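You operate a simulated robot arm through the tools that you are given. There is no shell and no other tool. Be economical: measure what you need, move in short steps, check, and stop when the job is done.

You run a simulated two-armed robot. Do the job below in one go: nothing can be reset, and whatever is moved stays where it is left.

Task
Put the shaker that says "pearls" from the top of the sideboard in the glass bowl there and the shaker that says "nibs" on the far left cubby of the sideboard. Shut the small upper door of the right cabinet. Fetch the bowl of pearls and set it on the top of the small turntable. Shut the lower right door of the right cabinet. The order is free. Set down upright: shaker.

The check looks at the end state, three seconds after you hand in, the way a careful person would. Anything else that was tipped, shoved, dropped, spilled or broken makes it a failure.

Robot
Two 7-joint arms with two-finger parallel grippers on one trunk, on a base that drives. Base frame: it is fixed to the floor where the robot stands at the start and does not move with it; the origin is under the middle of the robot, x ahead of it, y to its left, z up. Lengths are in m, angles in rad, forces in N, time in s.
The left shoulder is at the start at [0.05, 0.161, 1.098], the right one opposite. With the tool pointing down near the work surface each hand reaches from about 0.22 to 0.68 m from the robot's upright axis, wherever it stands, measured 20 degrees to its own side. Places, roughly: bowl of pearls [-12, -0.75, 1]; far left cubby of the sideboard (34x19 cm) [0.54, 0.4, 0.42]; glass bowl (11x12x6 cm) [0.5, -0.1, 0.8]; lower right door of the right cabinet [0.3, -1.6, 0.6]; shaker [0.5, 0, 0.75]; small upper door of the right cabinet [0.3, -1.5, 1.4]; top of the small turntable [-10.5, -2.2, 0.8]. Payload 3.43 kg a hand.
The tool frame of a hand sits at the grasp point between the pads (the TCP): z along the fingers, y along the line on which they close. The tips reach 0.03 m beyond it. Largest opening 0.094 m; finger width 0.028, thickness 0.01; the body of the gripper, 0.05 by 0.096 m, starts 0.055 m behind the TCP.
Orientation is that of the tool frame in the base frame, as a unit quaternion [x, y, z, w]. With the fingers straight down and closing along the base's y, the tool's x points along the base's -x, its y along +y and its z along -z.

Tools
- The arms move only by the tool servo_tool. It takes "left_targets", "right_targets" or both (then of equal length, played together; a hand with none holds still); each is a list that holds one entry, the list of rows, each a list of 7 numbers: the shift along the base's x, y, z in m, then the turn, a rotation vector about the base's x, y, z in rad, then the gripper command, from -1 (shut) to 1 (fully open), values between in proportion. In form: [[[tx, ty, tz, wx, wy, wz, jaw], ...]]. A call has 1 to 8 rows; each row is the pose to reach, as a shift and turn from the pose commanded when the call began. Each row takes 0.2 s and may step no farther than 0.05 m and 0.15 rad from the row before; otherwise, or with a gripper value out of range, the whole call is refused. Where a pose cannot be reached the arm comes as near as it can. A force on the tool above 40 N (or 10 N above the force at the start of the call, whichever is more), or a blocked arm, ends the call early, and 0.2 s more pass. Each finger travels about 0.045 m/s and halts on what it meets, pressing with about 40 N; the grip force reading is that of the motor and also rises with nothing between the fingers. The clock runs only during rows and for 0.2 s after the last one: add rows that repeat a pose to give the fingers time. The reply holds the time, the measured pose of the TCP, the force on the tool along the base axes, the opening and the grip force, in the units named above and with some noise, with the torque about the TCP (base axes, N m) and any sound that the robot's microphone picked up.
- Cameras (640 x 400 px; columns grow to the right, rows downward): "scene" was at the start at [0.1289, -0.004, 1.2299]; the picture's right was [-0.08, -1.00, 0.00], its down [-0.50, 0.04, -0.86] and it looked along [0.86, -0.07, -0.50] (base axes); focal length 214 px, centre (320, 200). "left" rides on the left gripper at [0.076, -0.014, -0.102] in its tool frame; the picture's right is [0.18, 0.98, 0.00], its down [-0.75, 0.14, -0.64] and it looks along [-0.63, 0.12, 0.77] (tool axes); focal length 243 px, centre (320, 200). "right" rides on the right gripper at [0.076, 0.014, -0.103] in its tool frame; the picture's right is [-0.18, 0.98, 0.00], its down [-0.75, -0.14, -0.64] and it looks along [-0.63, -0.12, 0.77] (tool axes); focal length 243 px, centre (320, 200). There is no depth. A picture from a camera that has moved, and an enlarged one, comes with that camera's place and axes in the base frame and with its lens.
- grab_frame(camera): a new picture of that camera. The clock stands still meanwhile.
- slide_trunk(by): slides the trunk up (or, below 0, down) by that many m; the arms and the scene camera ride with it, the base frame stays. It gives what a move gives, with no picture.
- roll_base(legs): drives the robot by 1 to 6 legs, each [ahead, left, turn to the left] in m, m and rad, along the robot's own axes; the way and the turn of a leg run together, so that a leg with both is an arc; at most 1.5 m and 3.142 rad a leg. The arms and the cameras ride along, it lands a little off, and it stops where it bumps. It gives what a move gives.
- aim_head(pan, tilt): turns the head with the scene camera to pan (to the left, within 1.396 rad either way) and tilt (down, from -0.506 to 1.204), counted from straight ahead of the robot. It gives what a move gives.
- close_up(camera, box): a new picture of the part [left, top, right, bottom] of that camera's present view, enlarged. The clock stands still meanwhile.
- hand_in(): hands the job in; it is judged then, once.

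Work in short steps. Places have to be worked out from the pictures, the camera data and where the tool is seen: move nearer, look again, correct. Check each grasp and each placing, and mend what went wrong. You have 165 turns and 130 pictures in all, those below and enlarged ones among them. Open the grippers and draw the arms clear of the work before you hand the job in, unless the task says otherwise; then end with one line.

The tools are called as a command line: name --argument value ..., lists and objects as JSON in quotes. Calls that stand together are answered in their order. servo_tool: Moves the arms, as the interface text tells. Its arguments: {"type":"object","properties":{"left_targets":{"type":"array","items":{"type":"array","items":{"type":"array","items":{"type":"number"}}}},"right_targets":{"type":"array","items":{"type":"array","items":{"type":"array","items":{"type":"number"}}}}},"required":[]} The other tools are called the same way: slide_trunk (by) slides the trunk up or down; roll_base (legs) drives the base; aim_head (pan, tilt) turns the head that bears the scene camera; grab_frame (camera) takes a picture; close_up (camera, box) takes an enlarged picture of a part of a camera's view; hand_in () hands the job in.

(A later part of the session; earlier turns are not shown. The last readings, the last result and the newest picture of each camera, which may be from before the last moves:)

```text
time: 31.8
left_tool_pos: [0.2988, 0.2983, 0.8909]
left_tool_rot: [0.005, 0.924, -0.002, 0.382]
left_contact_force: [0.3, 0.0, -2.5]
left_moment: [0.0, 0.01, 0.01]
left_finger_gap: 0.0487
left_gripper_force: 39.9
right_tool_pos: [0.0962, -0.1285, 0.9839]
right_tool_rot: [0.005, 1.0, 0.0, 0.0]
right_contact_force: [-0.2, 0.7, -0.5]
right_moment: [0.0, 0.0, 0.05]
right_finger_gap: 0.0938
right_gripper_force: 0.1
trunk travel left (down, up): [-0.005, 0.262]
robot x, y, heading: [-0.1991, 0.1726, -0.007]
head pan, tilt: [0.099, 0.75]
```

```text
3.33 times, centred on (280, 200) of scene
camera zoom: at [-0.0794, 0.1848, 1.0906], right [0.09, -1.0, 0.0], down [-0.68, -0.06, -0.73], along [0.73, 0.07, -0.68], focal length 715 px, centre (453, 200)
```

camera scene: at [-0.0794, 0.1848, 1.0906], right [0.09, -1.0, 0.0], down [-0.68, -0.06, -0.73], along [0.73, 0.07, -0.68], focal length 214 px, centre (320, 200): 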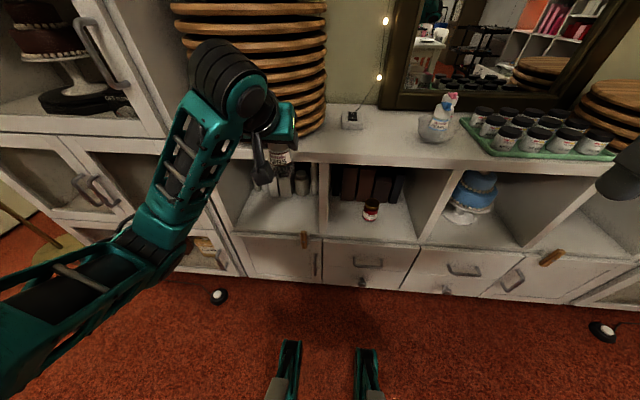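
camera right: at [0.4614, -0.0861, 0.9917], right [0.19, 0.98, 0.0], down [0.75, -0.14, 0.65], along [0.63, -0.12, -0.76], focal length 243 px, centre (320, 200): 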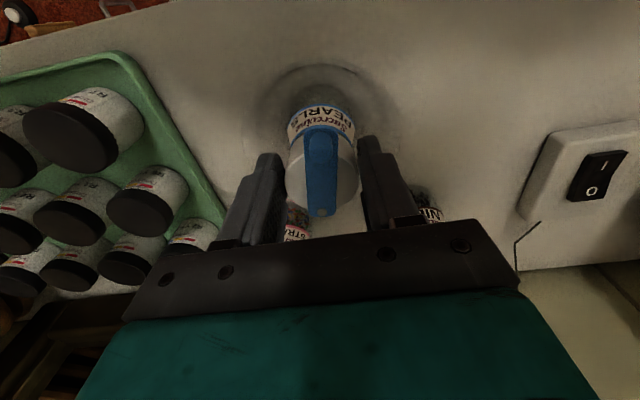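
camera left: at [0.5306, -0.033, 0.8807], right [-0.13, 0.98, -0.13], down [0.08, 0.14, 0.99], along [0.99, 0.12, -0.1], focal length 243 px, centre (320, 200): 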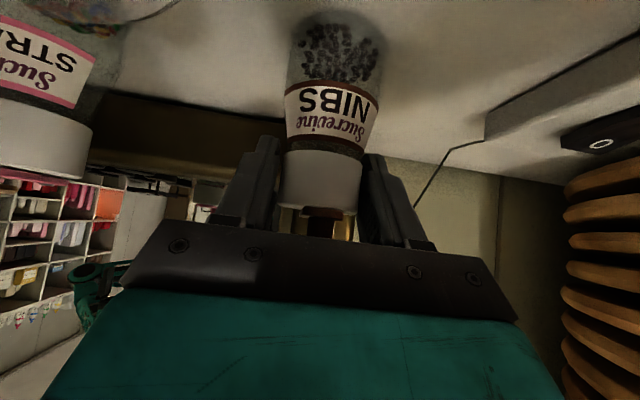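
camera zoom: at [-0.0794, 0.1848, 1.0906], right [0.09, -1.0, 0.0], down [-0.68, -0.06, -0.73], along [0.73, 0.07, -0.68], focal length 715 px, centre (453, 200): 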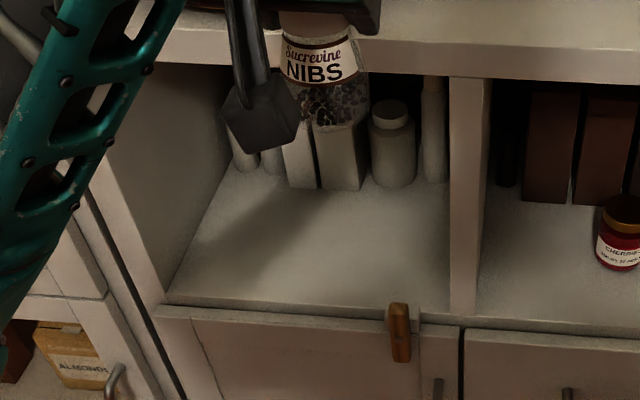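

Free floor spans x≈0.44–0.64. I'll lower the hand in front of the sideboard to z≈0.555 and to y≈0.37.

servo_tool --left_targets '[[[0, 0.01, -0.04, 0, 0, 0, -1], [0, 0.02, -0.08, 0, 0, 0, -1], [0, 0.03, -0.12, 0, 0, 0, -1], [0, 0.04, -0.16, 0, 0, 0, -1], [0, 0.05, -0.2, 0, 0, 0, -1], [0, 0.06, -0.245, 0, 0, 0, -1], [0, 0.07, -0.29, 0, 0, 0, -1], [0, 0.075, -0.335, 0, 0, 0, -1]]]'

grab_frame --camera "scene"

grab_frame --camera "left"

```text
time: 33.6
left_tool_pos: [0.2953, 0.3721, 0.555]
left_tool_rot: [0.004, 0.924, -0.001, 0.383]
left_contact_force: [-1.0, -0.6, -1.6]
left_moment: [-0.01, 0.0, -0.02]
left_finger_gap: 0.049
left_gripper_force: 40.1
right_tool_pos: [0.0963, -0.1272, 0.9837]
right_tool_rot: [0.005, 1.0, -0.001, -0.001]
right_contact_force: [0.4, -0.4, 0.0]
right_moment: [0.01, 0.0, 0.0]
right_finger_gap: 0.0941
right_gripper_force: 0.0
trunk travel left (down, up): [-0.005, 0.262]
robot x, y, heading: [-0.2014, 0.1749, -0.008]
head pan, tilt: [0.099, 0.75]
```

```text
98 pictures are left
camera scene: at [-0.0794, 0.1848, 1.0906], right [0.09, -1.0, 0.0], down [-0.68, -0.06, -0.73], along [0.73, 0.07, -0.68], focal length 214 px, centre (320, 200)
```

scene: 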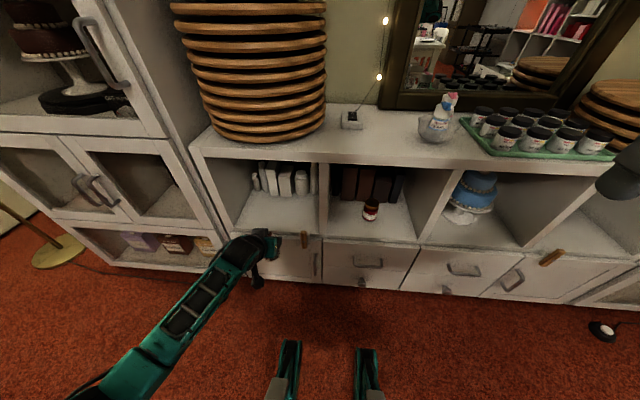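

```text
97 pictures are left
camera left: at [0.1688, 0.3596, 0.5744], right [-0.12, 0.98, -0.13], down [0.08, 0.14, 0.99], along [0.99, 0.11, -0.1], focal length 243 px, centre (320, 200)
```

left: 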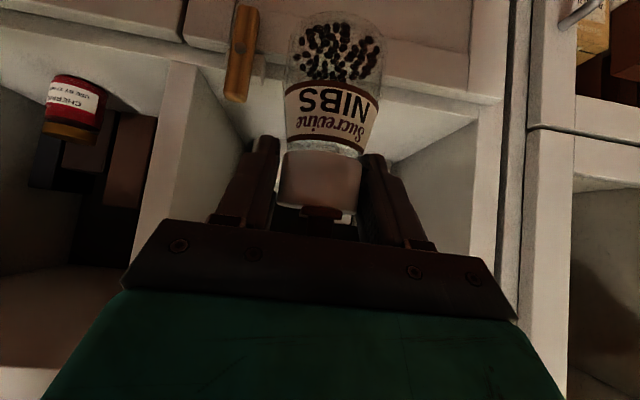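

Shaker bottom (z≈0.474) is above the cubby floor (≈0.405) and well below the counter. I'll roll forward 0.12 m to enter.

roll_base --legs '[[0.12, 0, 0]]'

grab_frame --camera "left"

grab_frame --camera "scene"

```text
time: 34.9
left_tool_pos: [0.417, 0.3717, 0.5556]
left_tool_rot: [0.004, 0.924, -0.001, 0.383]
left_contact_force: [0.3, 0.4, -1.1]
left_moment: [-0.02, -0.01, 0.04]
left_finger_gap: 0.0493
left_gripper_force: 40.3
right_tool_pos: [0.2186, -0.1295, 0.9837]
right_tool_rot: [0.006, 1.0, 0.0, 0.001]
right_contact_force: [-0.5, 0.3, 0.4]
right_moment: [0.0, -0.01, 0.01]
right_finger_gap: 0.0941
right_gripper_force: 0.1
trunk travel left (down, up): [-0.005, 0.262]
robot x, y, heading: [-0.0793, 0.171, -0.008]
head pan, tilt: [0.099, 0.75]
```

```text
96 pictures are left
camera left: at [0.2907, 0.3582, 0.5749], right [-0.12, 0.98, -0.13], down [0.08, 0.14, 0.99], along [0.99, 0.11, -0.1], focal length 243 px, centre (320, 200)
```

left: 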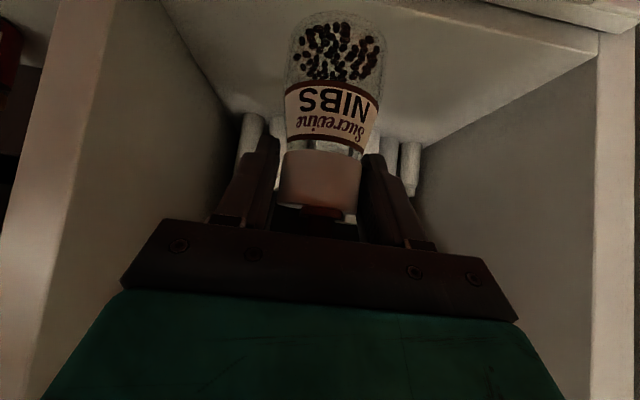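

```text
95 pictures are left
camera scene: at [0.0424, 0.1836, 1.0906], right [0.09, -1.0, 0.0], down [-0.68, -0.06, -0.73], along [0.73, 0.07, -0.68], focal length 214 px, centre (320, 200)
```

scene: 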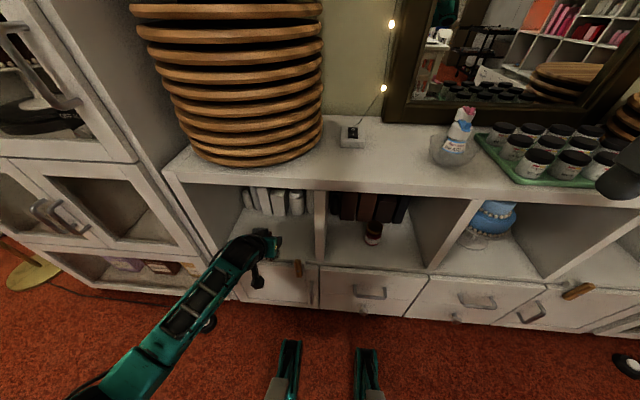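

Inside the mouth and centred. I'll extend the arm 0.10 m and lower part way.

servo_tool --left_targets '[[[0.03, 0, 0, 0, 0, 0, -1], [0.06, 0, 0, 0, 0, 0, -1], [0.09, 0, -0.005, 0, 0, 0, -1], [0.1, 0, -0.015, 0, 0, 0, -1], [0.1, 0, -0.025, 0, 0, 0, -1], [0.1, 0, -0.03, 0, 0, 0, -1]]]'

grab_frame --camera "left"

close_up --camera "scene" --box '[160, 150, 340, 310]'

```text
time: 36.3
left_tool_pos: [0.5178, 0.3712, 0.5251]
left_tool_rot: [0.005, 0.924, -0.001, 0.381]
left_contact_force: [-0.3, -0.2, -0.7]
left_moment: [0.02, -0.02, 0.0]
left_finger_gap: 0.0489
left_gripper_force: 40.3
right_tool_pos: [0.2192, -0.1298, 0.9834]
right_tool_rot: [0.005, 1.0, 0.0, 0.0]
right_contact_force: [-0.4, 0.2, 0.3]
right_moment: [-0.02, 0.01, 0.01]
right_finger_gap: 0.0941
right_gripper_force: 0.1
trunk travel left (down, up): [-0.005, 0.262]
robot x, y, heading: [-0.077, 0.1726, -0.009]
head pan, tilt: [0.099, 0.75]
```

```text
94 pictures are left
camera left: at [0.3902, 0.3576, 0.545], right [-0.12, 0.98, -0.13], down [0.08, 0.14, 0.99], along [0.99, 0.11, -0.1], focal length 243 px, centre (320, 200)
```

left: 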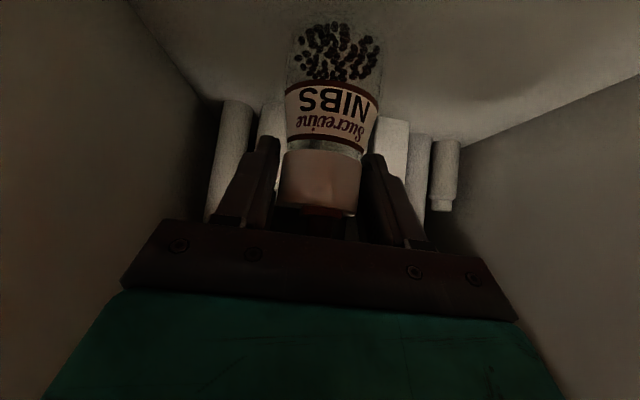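

```text
2.50 times, centred on (250, 230) of scene
camera zoom: at [0.0424, 0.1836, 1.0906], right [0.09, -1.0, 0.0], down [-0.68, -0.06, -0.73], along [0.73, 0.07, -0.68], focal length 536 px, centre (495, 125)
```

zoom: 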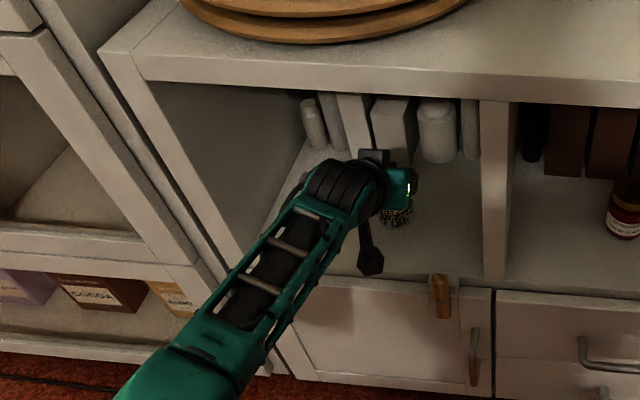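

Clear all round. I'll lower in small steps and watch the vertical force.

servo_tool --left_targets '[[[0, 0, -0.006, 0, 0, 0, -1], [0, 0, -0.012, 0, 0, 0, -1], [0, 0, -0.016, 0, 0, 0, -1], [0, 0, -0.02, 0, 0, 0, -1], [0, 0, -0.02, 0, 0, 0, -1]]]'

```text
time: 37.5
left_tool_pos: [0.5181, 0.3719, 0.5036]
left_tool_rot: [0.004, 0.924, -0.001, 0.382]
left_contact_force: [0.3, 0.6, -2.5]
left_moment: [-0.01, 0.01, -0.02]
left_finger_gap: 0.0489
left_gripper_force: 40.3
right_tool_pos: [0.2187, -0.13, 0.9836]
right_tool_rot: [0.005, 1.0, 0.0, 0.0]
right_contact_force: [0.0, 0.2, -0.5]
right_moment: [0.02, 0.0, 0.0]
right_finger_gap: 0.0939
right_gripper_force: 0.1
trunk travel left (down, up): [-0.005, 0.262]
robot x, y, heading: [-0.0748, 0.1747, -0.013]
head pan, tilt: [0.099, 0.75]
```

No contact yet; continue down in 3–4 mm steps.

servo_tool --left_targets '[[[0, 0, -0.004, 0, 0, 0, -1], [0, 0, -0.008, 0, 0, 0, -1], [0, 0, -0.012, 0, 0, 0, -1], [0, 0, -0.012, 0, 0, 0, -1]]]'

```text
time: 38.5
left_tool_pos: [0.5189, 0.3713, 0.4969]
left_tool_rot: [0.004, 0.923, -0.001, 0.385]
left_contact_force: [-3.2, -0.2, 11.7]
left_moment: [-0.21, 0.39, -0.03]
left_finger_gap: 0.0488
left_gripper_force: 40.1
right_tool_pos: [0.2176, -0.1301, 0.984]
right_tool_rot: [0.005, 1.0, 0.0, 0.001]
right_contact_force: [0.2, 0.3, 0.1]
right_moment: [-0.02, -0.01, -0.03]
right_finger_gap: 0.0939
right_gripper_force: 0.0
trunk travel left (down, up): [-0.005, 0.262]
robot x, y, heading: [-0.0797, 0.1725, -0.011]
head pan, tilt: [0.099, 0.75]
```

Contact at z≈0.497. I'll ease up 3 mm and open.

servo_tool --left_targets '[[[0, 0, 0.0025, 0, 0, 0, -1], [0, 0, 0.0025, 0, 0, 0, -0.2], [0, 0, 0.0025, 0, 0, 0, 0.5], [0, 0, 0.0025, 0, 0, 0, 1], [0, 0, 0.0025, 0, 0, 0, 1], [0, 0, 0.0025, 0, 0, 0, 1]]]'

grab_frame --camera "left"

```text
time: 39.9
left_tool_pos: [0.5179, 0.3714, 0.4974]
left_tool_rot: [0.005, 0.924, -0.002, 0.383]
left_contact_force: [-0.7, -0.5, -0.3]
left_moment: [0.01, -0.02, -0.04]
left_finger_gap: 0.0938
left_gripper_force: 0.0
right_tool_pos: [0.2167, -0.1297, 0.9832]
right_tool_rot: [0.005, 1.0, 0.0, 0.0]
right_contact_force: [-0.3, 0.5, 0.0]
right_moment: [-0.01, 0.02, 0.0]
right_finger_gap: 0.0941
right_gripper_force: 0.1
trunk travel left (down, up): [-0.005, 0.262]
robot x, y, heading: [-0.0812, 0.1747, -0.01]
head pan, tilt: [0.099, 0.75]
```

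```text
92 pictures are left
camera left: at [0.3906, 0.3583, 0.5151], right [-0.12, 0.98, -0.13], down [0.08, 0.14, 0.99], along [0.99, 0.11, -0.1], focal length 243 px, centre (320, 200)
```

left: 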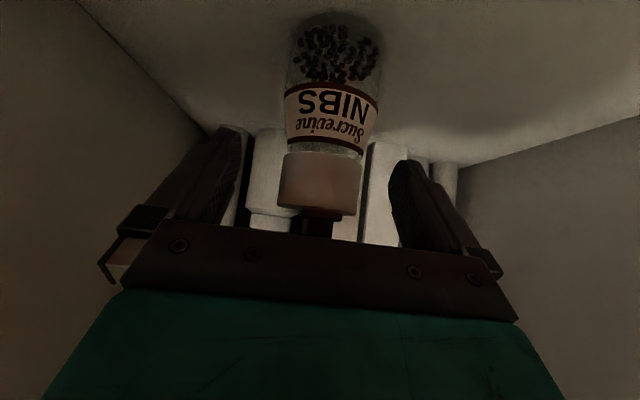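

Nibs stands upright in the cubby. I'll withdraw the hand backward and then roll away.

servo_tool --left_targets '[[[-0.02, 0, 0.012, 0, 0, 0, 1], [-0.05, 0, 0.025, 0, 0, 0, 1], [-0.09, 0, 0.035, 0, 0, 0, 1], [-0.13, 0, 0.04, 0, 0, 0, 1]]]'

roll_base --legs '[[-0.35, 0, 0]]'

grab_frame --camera "scene"

```text
time: 40.9
left_tool_pos: [0.3882, 0.3716, 0.5374]
left_tool_rot: [0.005, 0.924, -0.001, 0.383]
left_contact_force: [-0.1, -0.2, -0.2]
left_moment: [-0.01, -0.01, -0.01]
left_finger_gap: 0.0941
left_gripper_force: 0.1
right_tool_pos: [0.2183, -0.13, 0.984]
right_tool_rot: [0.005, 1.0, 0.0, 0.0]
right_contact_force: [-0.1, -0.4, -0.2]
right_moment: [0.01, -0.03, -0.02]
right_finger_gap: 0.0939
right_gripper_force: 0.1
trunk travel left (down, up): [-0.005, 0.262]
robot x, y, heading: [-0.082, 0.1727, -0.009]
head pan, tilt: [0.099, 0.75]
```

```text
time: 43.1
left_tool_pos: [0.0451, 0.3737, 0.5362]
left_tool_rot: [0.007, 0.924, -0.002, 0.383]
left_contact_force: [0.9, 0.3, 0.1]
left_moment: [0.0, 0.0, 0.03]
left_finger_gap: 0.0941
left_gripper_force: 0.0
right_tool_pos: [-0.1266, -0.1273, 0.9833]
right_tool_rot: [0.007, 1.0, 0.0, 0.0]
right_contact_force: [-0.9, 0.2, 0.1]
right_moment: [0.02, 0.01, 0.03]
right_finger_gap: 0.0938
right_gripper_force: 0.1
trunk travel left (down, up): [-0.005, 0.262]
robot x, y, heading: [-0.4231, 0.179, -0.014]
head pan, tilt: [0.099, 0.75]
```

```text
91 pictures are left
camera scene: at [-0.3015, 0.1871, 1.0906], right [0.09, -1.0, 0.0], down [-0.68, -0.06, -0.73], along [0.73, 0.06, -0.68], focal length 214 px, centre (320, 200)
```

scene: 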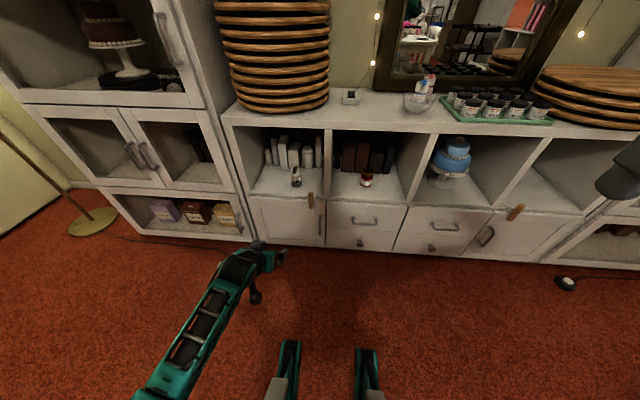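

Both shakers are placed. I'll raise the left hand back to a tucked vertical pose, then raise the trunk.

servo_tool --left_targets '[[[-0.01, 0.01, 0.045, 0, 0, 0, 1], [-0.02, 0.02, 0.09, 0, 0.1, 0, 1], [-0.03, 0.03, 0.135, 0, 0.23, 0, 1], [-0.04, 0.04, 0.18, 0, 0.36, 0, 1], [-0.05, 0.05, 0.22, 0, 0.5, 0, 1], [-0.07, 0.06, 0.26, 0, 0.64, 0, 1], [-0.09, 0.07, 0.3, 0, 0.785, 0, 1], [-0.11, 0.085, 0.33, 0, 0.785, 0, 1]]]'

slide_trunk --by 0.12

roll_base --legs '[[-0.25, 0, 0], [0, -1.35, 0]]'

aim_head --pan -0.3 --tilt 0.2

grab_frame --camera "scene"

```text
time: 44.9
left_tool_pos: [-0.0689, 0.4572, 0.8685]
left_tool_rot: [0.004, 1.0, -0.004, 0.0]
left_contact_force: [0.4, -0.4, -0.6]
left_moment: [0.01, 0.0, -0.01]
left_finger_gap: 0.094
left_gripper_force: 0.0
right_tool_pos: [-0.1271, -0.1263, 0.9831]
right_tool_rot: [0.007, 1.0, 0.0, 0.0]
right_contact_force: [0.2, -0.1, -0.2]
right_moment: [0.0, -0.01, -0.03]
right_finger_gap: 0.0939
right_gripper_force: 0.0
trunk travel left (down, up): [-0.005, 0.262]
robot x, y, heading: [-0.4211, 0.1733, -0.015]
head pan, tilt: [0.099, 0.75]
```

```text
time: 46.4
left_tool_pos: [-0.068, 0.4563, 0.9864]
left_tool_rot: [0.006, 1.0, -0.003, 0.0]
left_contact_force: [-0.7, 0.0, 0.1]
left_moment: [-0.01, -0.01, 0.02]
left_finger_gap: 0.094
left_gripper_force: 0.1
right_tool_pos: [-0.1256, -0.1272, 1.1046]
right_tool_rot: [0.007, 1.0, 0.0, 0.0]
right_contact_force: [-0.5, 0.0, 0.4]
right_moment: [0.0, 0.01, -0.01]
right_finger_gap: 0.0939
right_gripper_force: 0.0
trunk travel left (down, up): [-0.125, 0.142]
robot x, y, heading: [-0.4225, 0.1739, -0.018]
head pan, tilt: [0.099, 0.75]
```

```text
time: 47.4
left_tool_pos: [-0.1115, 0.4585, 0.988]
left_tool_rot: [0.005, 1.0, -0.005, -0.001]
left_contact_force: [-0.5, -0.5, -0.1]
left_moment: [-0.03, 0.04, 0.01]
left_finger_gap: 0.0941
left_gripper_force: 0.0
right_tool_pos: [-0.1695, -0.1264, 1.1033]
right_tool_rot: [0.005, 1.0, 0.0, 0.0]
right_contact_force: [0.6, -0.6, -0.5]
right_moment: [0.01, 0.05, 0.01]
right_finger_gap: 0.0939
right_gripper_force: 0.1
trunk travel left (down, up): [-0.125, 0.142]
robot x, y, heading: [-0.471, 0.1794, -0.01]
head pan, tilt: [0.099, 0.75]
stopped in leg 1: the robot was blocked; the commanded pose is now the measured one
```

```text
time: 48.4
left_tool_pos: [-0.1112, 0.4583, 0.9892]
left_tool_rot: [0.006, 1.0, -0.005, -0.001]
left_contact_force: [0.2, 0.4, -0.3]
left_moment: [-0.01, 0.0, 0.03]
left_finger_gap: 0.0941
left_gripper_force: 0.0
right_tool_pos: [-0.171, -0.1253, 1.1036]
right_tool_rot: [0.007, 1.0, 0.001, 0.001]
right_contact_force: [0.4, 0.5, 0.3]
right_moment: [0.04, -0.01, -0.01]
right_finger_gap: 0.0939
right_gripper_force: 0.1
trunk travel left (down, up): [-0.125, 0.142]
robot x, y, heading: [-0.4655, 0.1778, -0.014]
head pan, tilt: [-0.3, 0.201]
```

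```text
90 pictures are left
camera scene: at [-0.3391, 0.1519, 1.2602], right [-0.31, -0.95, 0.0], down [-0.19, 0.06, -0.98], along [0.93, -0.3, -0.2], focal length 214 px, centre (320, 200)
```

scene: 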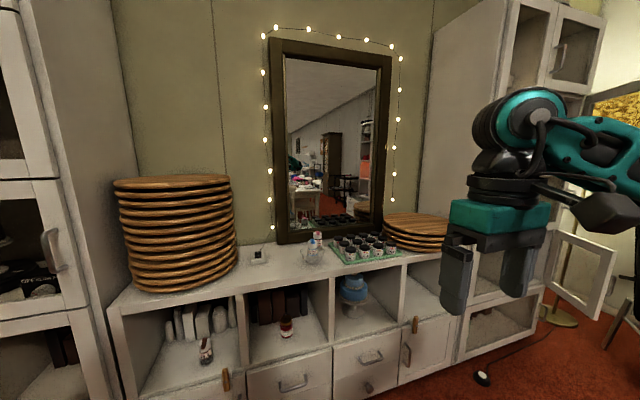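

Something behind blocked me (the mirror shows chairs and a table there). I'll go forward a little and look to the right side before driving sideways.

roll_base --legs '[[0.12, 0, 0]]'

aim_head --pan -1.39 --tilt 0.5

grab_frame --camera "scene"

```text
time: 49.6
left_tool_pos: [0.0088, 0.4564, 0.9867]
left_tool_rot: [0.005, 1.0, -0.004, -0.001]
left_contact_force: [0.1, -0.1, 0.4]
left_moment: [0.01, 0.01, 0.02]
left_finger_gap: 0.0943
left_gripper_force: 0.0
right_tool_pos: [-0.051, -0.1278, 1.1038]
right_tool_rot: [0.007, 1.0, 0.0, 0.0]
right_contact_force: [0.4, -0.6, -0.2]
right_moment: [-0.01, -0.02, 0.01]
right_finger_gap: 0.0942
right_gripper_force: 0.1
trunk travel left (down, up): [-0.125, 0.142]
robot x, y, heading: [-0.3443, 0.1763, -0.019]
head pan, tilt: [-0.3, 0.201]
```

```text
time: 51.0
left_tool_pos: [0.0084, 0.4546, 0.9873]
left_tool_rot: [0.005, 1.0, -0.004, -0.001]
left_contact_force: [-0.2, -0.2, -0.4]
left_moment: [-0.01, 0.01, -0.01]
left_finger_gap: 0.094
left_gripper_force: 0.0
right_tool_pos: [-0.0507, -0.127, 1.1033]
right_tool_rot: [0.007, 1.0, 0.0, 0.0]
right_contact_force: [0.1, 0.7, 0.2]
right_moment: [0.0, -0.01, 0.0]
right_finger_gap: 0.0944
right_gripper_force: 0.1
trunk travel left (down, up): [-0.125, 0.142]
robot x, y, heading: [-0.3475, 0.1787, -0.014]
head pan, tilt: [-1.389, 0.499]
```

```text
89 pictures are left
camera scene: at [-0.2934, 0.0893, 1.2326], right [-0.99, -0.17, 0.0], down [-0.08, 0.47, -0.88], along [0.15, -0.87, -0.48], focal length 214 px, centre (320, 200)
```

scene: 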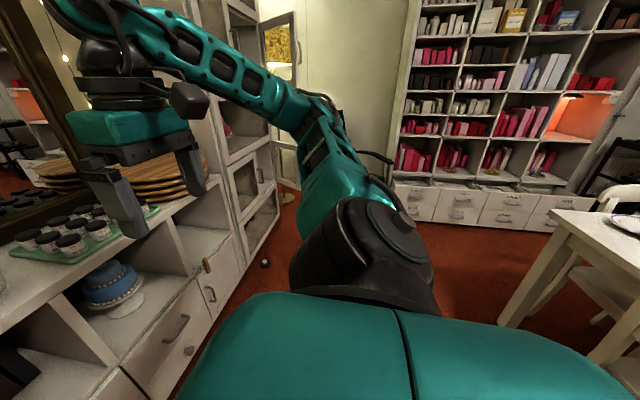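

Path to the right at x≈-0.35 is clear. I'll drive right about 1.1 m and look at the right cabinet.

roll_base --legs '[[0, -1.1, 0]]'

aim_head --pan -0.55 --tilt 0.15

grab_frame --camera "scene"

```text
time: 56.6
left_tool_pos: [-0.0209, -0.6683, 0.9881]
left_tool_rot: [0.03, 1.0, -0.003, 0.0]
left_contact_force: [0.4, -0.5, 0.0]
left_moment: [-0.01, -0.02, -0.02]
left_finger_gap: 0.0942
left_gripper_force: 0.0
right_tool_pos: [-0.107, -1.2471, 1.103]
right_tool_rot: [0.031, 1.0, -0.001, 0.0]
right_contact_force: [1.1, 0.9, 0.4]
right_moment: [0.0, -0.02, -0.04]
right_finger_gap: 0.0941
right_gripper_force: 0.0
trunk travel left (down, up): [-0.125, 0.142]
robot x, y, heading: [-0.3881, -0.9287, -0.065]
head pan, tilt: [-1.389, 0.499]
```

```text
time: 57.8
left_tool_pos: [-0.0201, -0.6685, 0.9885]
left_tool_rot: [0.029, 1.0, -0.005, 0.0]
left_contact_force: [0.2, -0.3, 0.0]
left_moment: [-0.01, 0.04, -0.02]
left_finger_gap: 0.0941
left_gripper_force: 0.0
right_tool_pos: [-0.1085, -1.2482, 1.1037]
right_tool_rot: [0.031, 1.0, 0.0, 0.001]
right_contact_force: [0.3, -0.4, 0.5]
right_moment: [-0.02, 0.0, -0.03]
right_finger_gap: 0.0942
right_gripper_force: 0.0
trunk travel left (down, up): [-0.125, 0.142]
robot x, y, heading: [-0.3899, -0.9309, -0.063]
head pan, tilt: [-0.55, 0.15]
```

```text
88 pictures are left
camera scene: at [-0.2749, -0.9824, 1.265], right [-0.58, -0.82, 0.0], down [-0.12, 0.09, -0.99], along [0.81, -0.57, -0.15], focal length 214 px, centre (320, 200)
```

scene: 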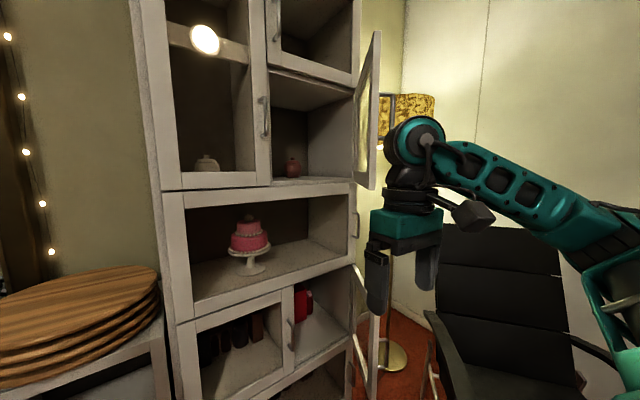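

I see the upper small door and the lower right door, both hinged on the right and open toward me; an office chair is to the right. I'll look further right for room.

aim_head --pan -1.2 --tilt 0.55

grab_frame --camera "scene"

```text
time: 58.8
left_tool_pos: [-0.0222, -0.668, 0.988]
left_tool_rot: [0.03, 1.0, -0.004, 0.0]
left_contact_force: [0.3, 0.0, -0.3]
left_moment: [0.03, 0.01, 0.04]
left_finger_gap: 0.0938
left_gripper_force: 0.2
right_tool_pos: [-0.1086, -1.2472, 1.1042]
right_tool_rot: [0.032, 1.0, 0.0, 0.0]
right_contact_force: [-0.6, -0.3, 0.1]
right_moment: [0.01, 0.03, -0.04]
right_finger_gap: 0.094
right_gripper_force: 0.1
trunk travel left (down, up): [-0.125, 0.142]
robot x, y, heading: [-0.3892, -0.9327, -0.063]
head pan, tilt: [-1.201, 0.55]
```

```text
87 pictures are left
camera scene: at [-0.3235, -1.0146, 1.2281], right [-0.95, -0.3, 0.0], down [-0.16, 0.5, -0.85], along [0.26, -0.81, -0.52], focal length 214 px, centre (320, 200)
```

scene: 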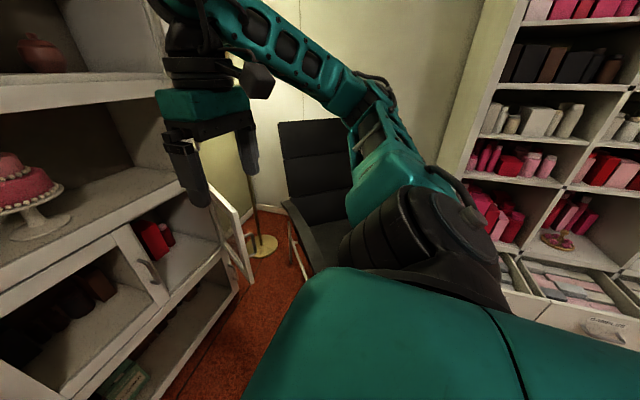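

There's room: chair is at y<-1.7. I'll pitch the right hand to point forward with the fingers shut, for pushing doors, and correct the heading while moving right 0.25 m.

servo_tool --right_targets '[[[0, 0, 0.01, 0, -0.14, 0, 0.5], [0, 0, 0.02, 0, -0.28, 0, 0], [0, 0, 0.03, 0, -0.42, 0, -0.5], [0, 0, 0.04, 0, -0.56, 0, -1], [0, 0, 0.05, 0, -0.7, 0, -1], [0, 0, 0.06, 0, -0.84, 0, -1], [0, 0, 0.07, 0, -0.98, 0, -1], [0, 0, 0.08, 0, -1.12, 0, -1]]]'

servo_tool --right_targets '[[[0, 0, 0.01, 0, -0.14, 0, -1], [0, 0, 0.02, 0, -0.28, 0, -1], [0, 0, 0.03, 0, -0.45, 0, -1]]]'

roll_base --legs '[[0, 0, 0.063], [0, -0.25, 0]]'

aim_head --pan -0.5 --tilt 0.15

grab_frame --camera "scene"

```text
time: 60.6
left_tool_pos: [-0.0218, -0.6682, 0.9884]
left_tool_rot: [0.029, 1.0, -0.005, 0.0]
left_contact_force: [0.3, 1.0, 0.7]
left_moment: [0.03, -0.02, 0.03]
left_finger_gap: 0.0938
left_gripper_force: 0.0
right_tool_pos: [-0.1032, -1.2558, 1.1993]
right_tool_rot: [0.025, 0.847, 0.017, 0.531]
right_contact_force: [-0.6, 0.8, 0.5]
right_moment: [-0.02, 0.01, 0.04]
right_finger_gap: 0.0
right_gripper_force: 33.8
right hand out of reach, approached as far as the arm can: row 8
trunk travel left (down, up): [-0.125, 0.142]
robot x, y, heading: [-0.3918, -0.9316, -0.064]
head pan, tilt: [-1.201, 0.55]
```

```text
refused: row 3 steps farther than a row can; nothing moved
```

```text
time: 62.9
left_tool_pos: [-0.0386, -0.8937, 0.9887]
left_tool_rot: [-0.003, 1.0, -0.003, 0.0]
left_contact_force: [0.6, 0.1, -0.2]
left_moment: [0.0, 0.04, -0.02]
left_finger_gap: 0.0942
left_gripper_force: 0.2
right_tool_pos: [-0.0816, -1.4851, 1.1992]
right_tool_rot: [-0.001, 0.848, 0.034, 0.529]
right_contact_force: [0.1, 0.3, 1.0]
right_moment: [-0.01, -0.02, 0.01]
right_finger_gap: 0.0
right_gripper_force: 32.9
trunk travel left (down, up): [-0.125, 0.142]
robot x, y, heading: [-0.3905, -1.1798, 0.005]
head pan, tilt: [-1.201, 0.55]
```

```text
time: 64.0
left_tool_pos: [-0.0374, -0.8932, 0.9874]
left_tool_rot: [-0.003, 1.0, -0.005, 0.0]
left_contact_force: [-0.5, -1.6, -0.1]
left_moment: [0.0, -0.03, 0.03]
left_finger_gap: 0.0938
left_gripper_force: 0.0
right_tool_pos: [-0.0803, -1.4838, 1.1993]
right_tool_rot: [-0.002, 0.848, 0.034, 0.53]
right_contact_force: [0.7, -0.1, 0.4]
right_moment: [-0.01, 0.02, 0.01]
right_finger_gap: 0.0
right_gripper_force: 33.5
trunk travel left (down, up): [-0.125, 0.142]
robot x, y, heading: [-0.3864, -1.1788, 0.001]
head pan, tilt: [-0.499, 0.15]
```

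```text
86 pictures are left
camera scene: at [-0.2684, -1.2192, 1.2649], right [-0.48, -0.88, 0.0], down [-0.13, 0.07, -0.99], along [0.87, -0.47, -0.15], focal length 214 px, centre (320, 200)
```

scene: 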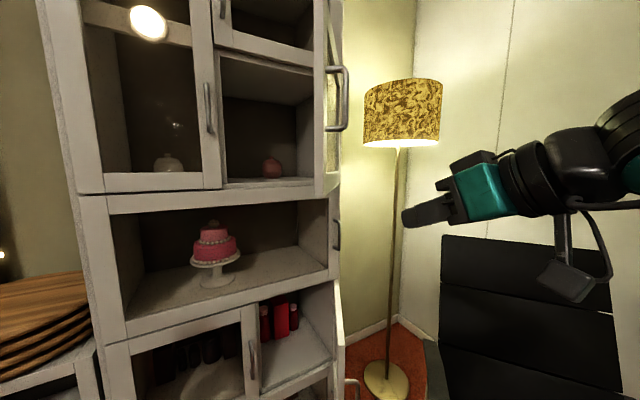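

The upper door is about 58° open: hinge ~(0.335, -1.59), free edge ~(0.06, -1.41), z from ~1.2; my hand is already on its outer side. I raise the trunk and bring the hand alongside its outer face.

slide_trunk --by 0.09

servo_tool --right_targets '[[[0.03, -0.01, 0, 0, 0, 0, -1], [0.06, -0.02, 0, 0, 0, 0, -1], [0.09, -0.03, 0, 0, 0, 0, -1], [0.12, -0.03, 0, 0, 0, 0, -1]]]'

grab_frame --camera "scene"

grab_frame --camera "right"

```text
time: 65.2
left_tool_pos: [-0.0389, -0.8925, 1.0783]
left_tool_rot: [-0.004, 1.0, -0.004, 0.0]
left_contact_force: [-0.1, -0.6, 0.3]
left_moment: [-0.02, -0.01, 0.01]
left_finger_gap: 0.0941
left_gripper_force: 0.0
right_tool_pos: [-0.0803, -1.4841, 1.2892]
right_tool_rot: [-0.001, 0.848, 0.034, 0.529]
right_contact_force: [0.1, 0.6, -0.8]
right_moment: [0.01, -0.05, 0.02]
right_finger_gap: 0.0
right_gripper_force: 33.1
trunk travel left (down, up): [-0.215, 0.052]
robot x, y, heading: [-0.3913, -1.1765, 0.006]
head pan, tilt: [-0.499, 0.15]
```

```text
time: 66.2
left_tool_pos: [-0.0368, -0.8939, 1.0774]
left_tool_rot: [-0.003, 1.0, -0.004, -0.001]
left_contact_force: [0.6, 0.3, 0.4]
left_moment: [-0.02, 0.01, 0.0]
left_finger_gap: 0.094
left_gripper_force: 0.1
right_tool_pos: [0.0411, -1.5159, 1.2879]
right_tool_rot: [-0.002, 0.849, 0.034, 0.528]
right_contact_force: [0.1, -0.5, 0.0]
right_moment: [-0.03, -0.02, -0.01]
right_finger_gap: 0.0
right_gripper_force: 32.8
trunk travel left (down, up): [-0.215, 0.052]
robot x, y, heading: [-0.3882, -1.1797, 0.001]
head pan, tilt: [-0.499, 0.15]
```

```text
85 pictures are left
camera scene: at [-0.2676, -1.219, 1.3549], right [-0.48, -0.88, 0.0], down [-0.13, 0.07, -0.99], along [0.87, -0.47, -0.15], focal length 214 px, centre (320, 200)
```

scene: 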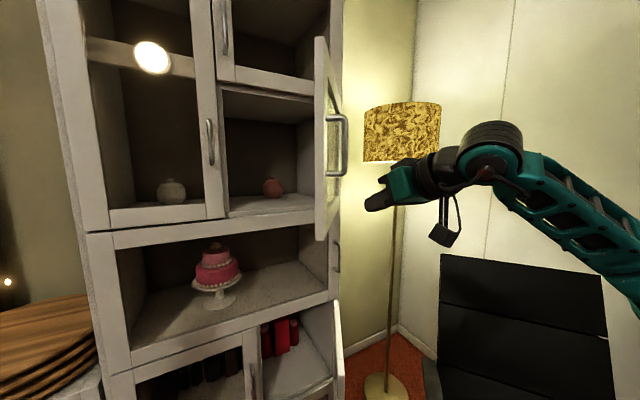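

```text
84 pictures are left
camera right: at [-0.0848, -1.5054, 1.2638], right [0.04, 0.97, 0.22], down [-0.24, -0.2, 0.95], along [0.97, -0.09, 0.22], focal length 243 px, centre (320, 200)
```

right: 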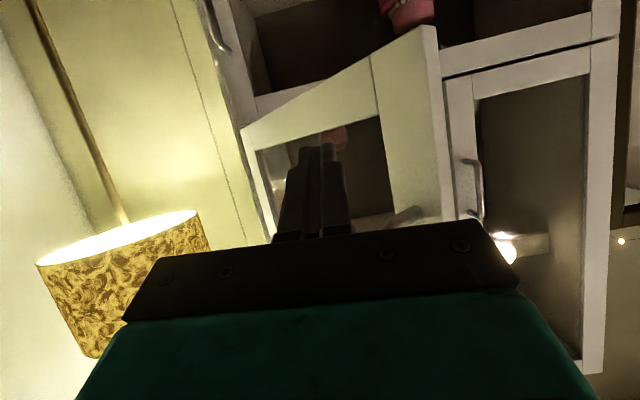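

The outer face of the door is right ahead of the fingertips. I'll drop 3 cm to its bottom rail and sweep left/forward along the closing arc for the first half.

servo_tool --right_targets '[[[0, 0, -0.033, 0, 0, 0, -1], [0.01, 0.03, -0.033, 0, 0, 0, -1], [0.025, 0.06, -0.033, 0, 0, 0, -1], [0.045, 0.085, -0.033, 0, 0, 0, -1], [0.07, 0.11, -0.033, 0, 0, 0, -1], [0.093, 0.133, -0.033, 0, 0, 0, -1], [0.115, 0.148, -0.033, 0, 0, 0, -1], [0.132, 0.16, -0.033, 0, 0, 0, -1]]]'

grab_frame --camera "scene"

grab_frame --camera "right"

```text
time: 68.0
left_tool_pos: [-0.0378, -0.8927, 1.0782]
left_tool_rot: [-0.003, 1.0, -0.004, 0.001]
left_contact_force: [-0.1, 0.1, 0.1]
left_moment: [-0.02, -0.05, 0.03]
left_finger_gap: 0.094
left_gripper_force: 0.1
right_tool_pos: [0.1722, -1.3536, 1.256]
right_tool_rot: [-0.002, 0.848, 0.035, 0.529]
right_contact_force: [0.7, 0.7, 0.1]
right_moment: [0.02, -0.01, -0.02]
right_finger_gap: 0.0003
right_gripper_force: 33.4
trunk travel left (down, up): [-0.215, 0.052]
robot x, y, heading: [-0.3885, -1.1743, 0.001]
head pan, tilt: [-0.499, 0.15]
```

```text
83 pictures are left
camera scene: at [-0.2681, -1.2187, 1.355], right [-0.48, -0.88, 0.0], down [-0.13, 0.07, -0.99], along [0.87, -0.47, -0.15], focal length 214 px, centre (320, 200)
```

scene: 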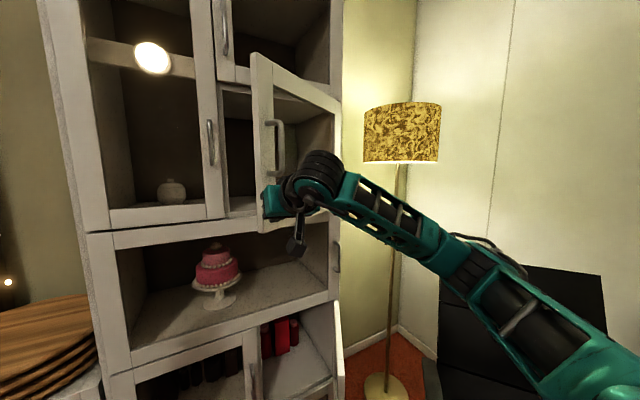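

```text
82 pictures are left
camera right: at [0.0464, -1.3433, 1.2329], right [0.04, 0.97, 0.22], down [-0.24, -0.2, 0.95], along [0.97, -0.09, 0.22], focal length 243 px, centre (320, 200)
```

right: 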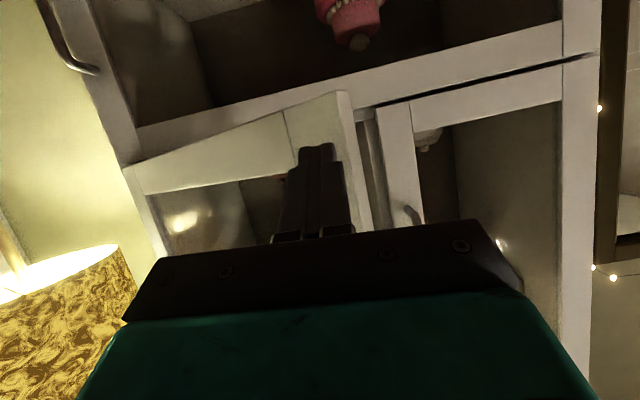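

The door is swinging nicely (about 30° left). I'll continue the arc forward until it stops.

servo_tool --right_targets '[[[0.025, 0.01, 0, 0, 0, 0, -1], [0.05, 0.018, 0, 0, 0, 0, -1], [0.075, 0.024, 0, 0, 0, 0, -1], [0.095, 0.026, 0, 0, 0, 0, -1], [0.11, 0.028, 0, 0, 0, 0, -1], [0.12, 0.028, 0, 0, 0, 0, -1]]]'

grab_frame --camera "scene"

```text
time: 69.4
left_tool_pos: [-0.038, -0.8937, 1.0776]
left_tool_rot: [-0.004, 1.0, -0.005, 0.0]
left_contact_force: [0.5, -0.1, -0.1]
left_moment: [-0.02, 0.03, -0.02]
left_finger_gap: 0.0939
left_gripper_force: 0.1
right_tool_pos: [0.2927, -1.3276, 1.2566]
right_tool_rot: [-0.002, 0.848, 0.034, 0.529]
right_contact_force: [1.0, 0.3, 1.1]
right_moment: [-0.02, 0.01, -0.03]
right_finger_gap: 0.0002
right_gripper_force: 32.4
trunk travel left (down, up): [-0.215, 0.052]
robot x, y, heading: [-0.3873, -1.1774, 0.005]
head pan, tilt: [-0.499, 0.15]
```

```text
81 pictures are left
camera scene: at [-0.2683, -1.2191, 1.355], right [-0.48, -0.88, 0.0], down [-0.13, 0.07, -0.99], along [0.87, -0.47, -0.15], focal length 214 px, centre (320, 200)
```

scene: 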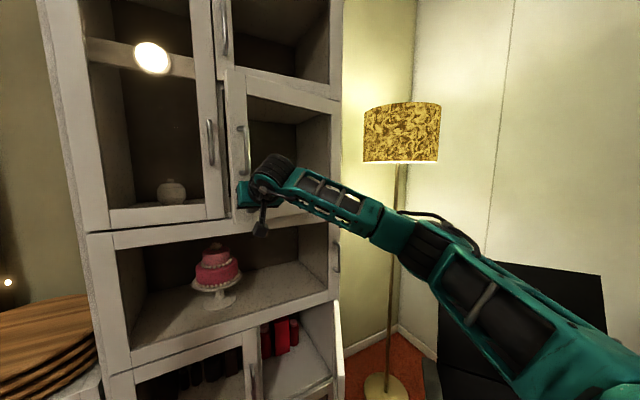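

Nearly shut; a gap remains at the left edge. I continue pushing forward.

servo_tool --right_targets '[[[0.012, 0, 0, 0, 0, 0, -1], [0.024, 0, 0, 0, 0, 0, -1], [0.036, 0, 0, 0, 0, 0, -1], [0.048, 0, 0, 0, 0, 0, -1], [0.055, 0, 0, 0, 0, 0, -1]]]'

close_up --camera "scene" --box '[180, 40, 380, 260]'

```text
time: 70.6
left_tool_pos: [-0.0388, -0.8935, 1.0786]
left_tool_rot: [-0.004, 1.0, -0.004, 0.0]
left_contact_force: [0.2, 0.3, 0.1]
left_moment: [0.0, 0.02, -0.03]
left_finger_gap: 0.094
left_gripper_force: 0.0
right_tool_pos: [0.3452, -1.326, 1.2567]
right_tool_rot: [-0.002, 0.848, 0.034, 0.53]
right_contact_force: [0.5, 0.1, 0.6]
right_moment: [0.01, 0.0, 0.0]
right_finger_gap: 0.0
right_gripper_force: 32.7
trunk travel left (down, up): [-0.215, 0.052]
robot x, y, heading: [-0.3914, -1.1801, 0.0]
head pan, tilt: [-0.499, 0.15]
```

```text
1.82 times, centred on (280, 150) of scene
camera zoom: at [-0.2684, -1.2191, 1.355], right [-0.48, -0.88, 0.0], down [-0.13, 0.07, -0.99], along [0.87, -0.47, -0.15], focal length 390 px, centre (393, 291)
```

zoom: 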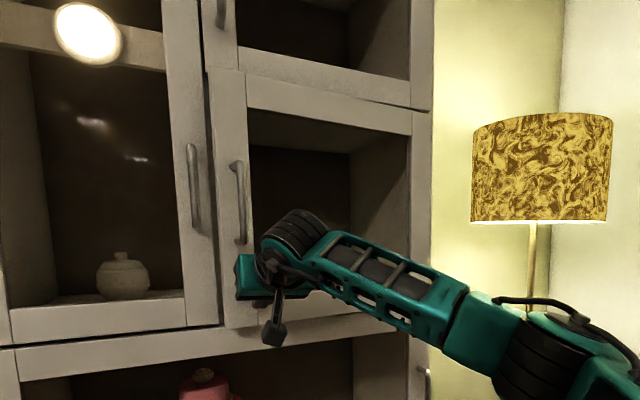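

Door still moves freely and isn't quite flush; keep pushing.

servo_tool --right_targets '[[[0.01, 0, 0, 0, 0, 0, -1], [0.02, 0, 0, 0, 0, 0, -1], [0.03, 0, 0, 0, 0, 0, -1], [0.04, 0, 0, 0, 0, 0, -1], [0.05, 0, 0, 0, 0, 0, -1]]]'

close_up --camera "scene" --box '[180, 40, 380, 260]'

```text
time: 71.8
left_tool_pos: [-0.0418, -0.8935, 1.0788]
left_tool_rot: [-0.003, 1.0, -0.003, 0.003]
left_contact_force: [0.1, 0.4, 0.1]
left_moment: [-0.01, -0.02, 0.0]
left_finger_gap: 0.0939
left_gripper_force: 0.0
right_tool_pos: [0.3919, -1.3266, 1.2554]
right_tool_rot: [-0.001, 0.849, 0.034, 0.527]
right_contact_force: [-35.6, -1.4, -10.5]
right_moment: [-0.01, 0.35, 0.09]
right_finger_gap: 0.0001
right_gripper_force: 33.5
trunk travel left (down, up): [-0.215, 0.052]
robot x, y, heading: [-0.39, -1.1766, 0.005]
head pan, tilt: [-0.499, 0.15]
```

```text
1.82 times, centred on (280, 150) of scene
camera zoom: at [-0.2736, -1.2196, 1.3553], right [-0.48, -0.88, 0.0], down [-0.13, 0.07, -0.99], along [0.87, -0.47, -0.15], focal length 390 px, centre (393, 291)
```

zoom: 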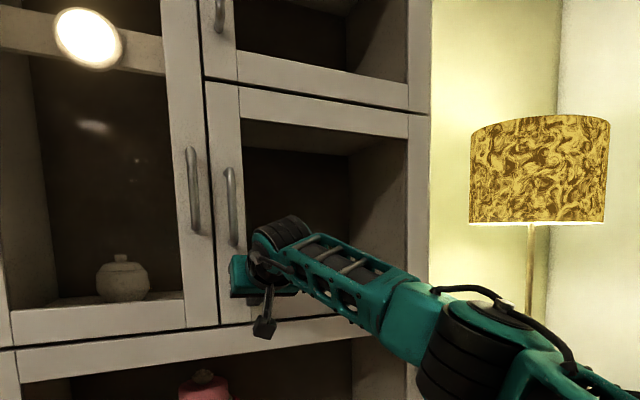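

Door is flush with a firm stop. I'll back off and look at the lower door.

servo_tool --right_targets '[[[-0.04, 0, 0, 0, 0, 0, -1], [-0.08, 0, 0, 0, 0, 0, -1], [-0.12, 0, 0, 0, 0, 0, -1], [-0.16, 0, 0, 0, 0, 0, -1], [-0.2, -0.01, 0, 0, 0, 0, -1], [-0.24, -0.03, 0, 0, 0, 0, -1], [-0.28, -0.06, 0, 0, 0, 0, -1], [-0.31, -0.09, 0, 0, 0, 0, -1]]]'

aim_head --pan -0.45 --tilt 0.6

grab_frame --camera "scene"

```text
time: 73.6
left_tool_pos: [-0.0385, -0.8918, 1.0777]
left_tool_rot: [-0.004, 1.0, -0.003, 0.0]
left_contact_force: [-0.1, 0.6, -0.1]
left_moment: [0.04, -0.03, 0.04]
left_finger_gap: 0.0941
left_gripper_force: 0.1
right_tool_pos: [0.0822, -1.4187, 1.2586]
right_tool_rot: [-0.002, 0.848, 0.034, 0.529]
right_contact_force: [-0.1, 0.4, 0.1]
right_moment: [0.02, 0.0, -0.01]
right_finger_gap: 0.0001
right_gripper_force: 33.2
trunk travel left (down, up): [-0.215, 0.052]
robot x, y, heading: [-0.3942, -1.1809, -0.002]
head pan, tilt: [-0.499, 0.15]
```

```text
time: 74.5
left_tool_pos: [-0.0385, -0.892, 1.0782]
left_tool_rot: [-0.004, 1.0, -0.004, 0.001]
left_contact_force: [0.7, 0.5, -0.2]
left_moment: [-0.02, 0.02, -0.01]
left_finger_gap: 0.0942
left_gripper_force: 0.1
right_tool_pos: [0.0831, -1.4184, 1.2591]
right_tool_rot: [-0.002, 0.848, 0.034, 0.529]
right_contact_force: [-1.0, -0.3, -0.3]
right_moment: [0.01, 0.02, 0.03]
right_finger_gap: 0.0
right_gripper_force: 32.9
trunk travel left (down, up): [-0.215, 0.052]
robot x, y, heading: [-0.386, -1.1806, 0.001]
head pan, tilt: [-0.45, 0.6]
```

```text
78 pictures are left
camera scene: at [-0.2702, -1.2132, 1.3136], right [-0.43, -0.9, 0.0], down [-0.51, 0.24, -0.83], along [0.74, -0.36, -0.56], focal length 214 px, centre (320, 200)
```

scene: 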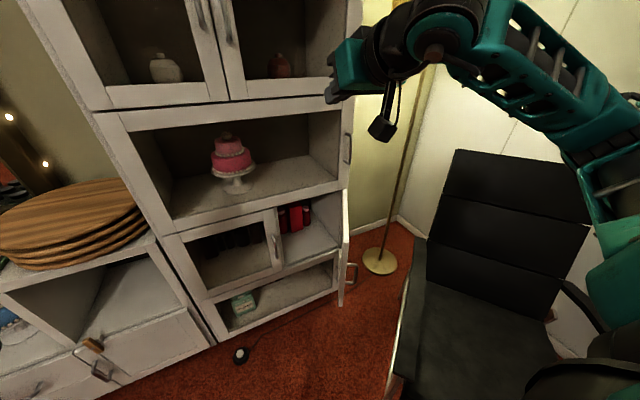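

I'll zoom on the lower door.

close_up --camera "scene" --box '[240, 140, 440, 340]'

```text
2.00 times, centred on (340, 240) of scene
camera zoom: at [-0.2702, -1.2132, 1.3136], right [-0.43, -0.9, 0.0], down [-0.51, 0.24, -0.83], along [0.74, -0.36, -0.56], focal length 429 px, centre (280, 120)
```

zoom: 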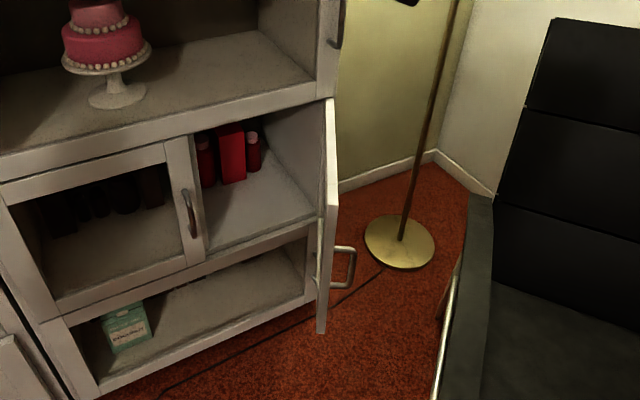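

Lower door: hinge ≈(0.42, -1.66), free edge ≈(0.135, -1.505), z 0.44–0.81. I'll shift the hand to y≈-1.58 at height, then lower the trunk.

servo_tool --right_targets '[[[-0.01, -0.04, 0, 0, 0, 0, -1], [-0.02, -0.08, 0, 0, 0, 0, -1], [-0.03, -0.12, -0.01, 0, 0, 0, -1], [-0.03, -0.165, -0.02, 0, 0, 0, -1]]]'

slide_trunk --by -0.2

grab_frame --camera "scene"

grab_frame --camera "right"

```text
time: 75.5
left_tool_pos: [-0.0383, -0.8936, 1.0787]
left_tool_rot: [-0.003, 1.0, -0.003, 0.0]
left_contact_force: [-0.3, -0.5, 0.0]
left_moment: [0.03, 0.02, -0.02]
left_finger_gap: 0.0938
left_gripper_force: 0.0
right_tool_pos: [0.0539, -1.5811, 1.2332]
right_tool_rot: [-0.003, 0.848, 0.035, 0.529]
right_contact_force: [0.2, 0.7, 0.5]
right_moment: [0.02, 0.01, 0.03]
right_finger_gap: 0.0
right_gripper_force: 33.2
trunk travel left (down, up): [-0.215, 0.052]
robot x, y, heading: [-0.387, -1.179, 0.005]
head pan, tilt: [-0.45, 0.6]
```

```text
time: 77.7
left_tool_pos: [-0.0388, -0.8929, 0.878]
left_tool_rot: [-0.003, 1.0, -0.004, -0.001]
left_contact_force: [-1.3, -0.2, -0.6]
left_moment: [-0.04, -0.01, 0.0]
left_finger_gap: 0.0939
left_gripper_force: 0.1
right_tool_pos: [0.0545, -1.581, 1.0333]
right_tool_rot: [-0.002, 0.848, 0.034, 0.529]
right_contact_force: [-0.6, -0.3, 0.8]
right_moment: [-0.04, 0.0, -0.01]
right_finger_gap: 0.0001
right_gripper_force: 33.0
trunk travel left (down, up): [-0.015, 0.252]
robot x, y, heading: [-0.3875, -1.1791, -0.0]
head pan, tilt: [-0.45, 0.6]
```

```text
76 pictures are left
camera scene: at [-0.2703, -1.2132, 1.1136], right [-0.43, -0.9, 0.0], down [-0.51, 0.24, -0.83], along [0.74, -0.36, -0.56], focal length 214 px, centre (320, 200)
```

scene: 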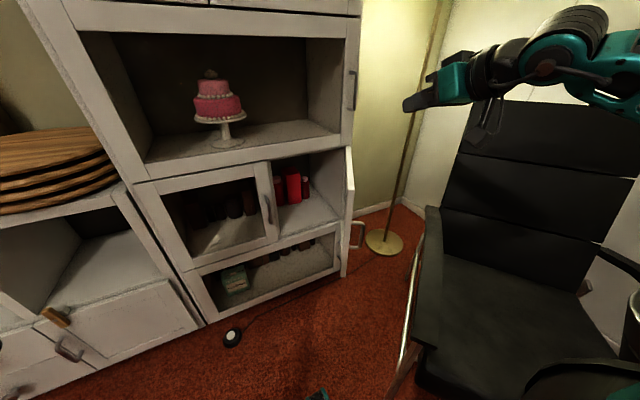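

```text
75 pictures are left
camera right: at [-0.0706, -1.5706, 1.0104], right [0.04, 0.97, 0.22], down [-0.24, -0.2, 0.95], along [0.97, -0.09, 0.22], focal length 243 px, centre (320, 200)
```

right: 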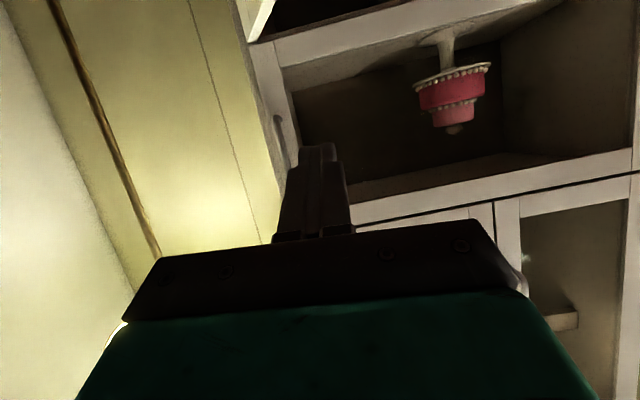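

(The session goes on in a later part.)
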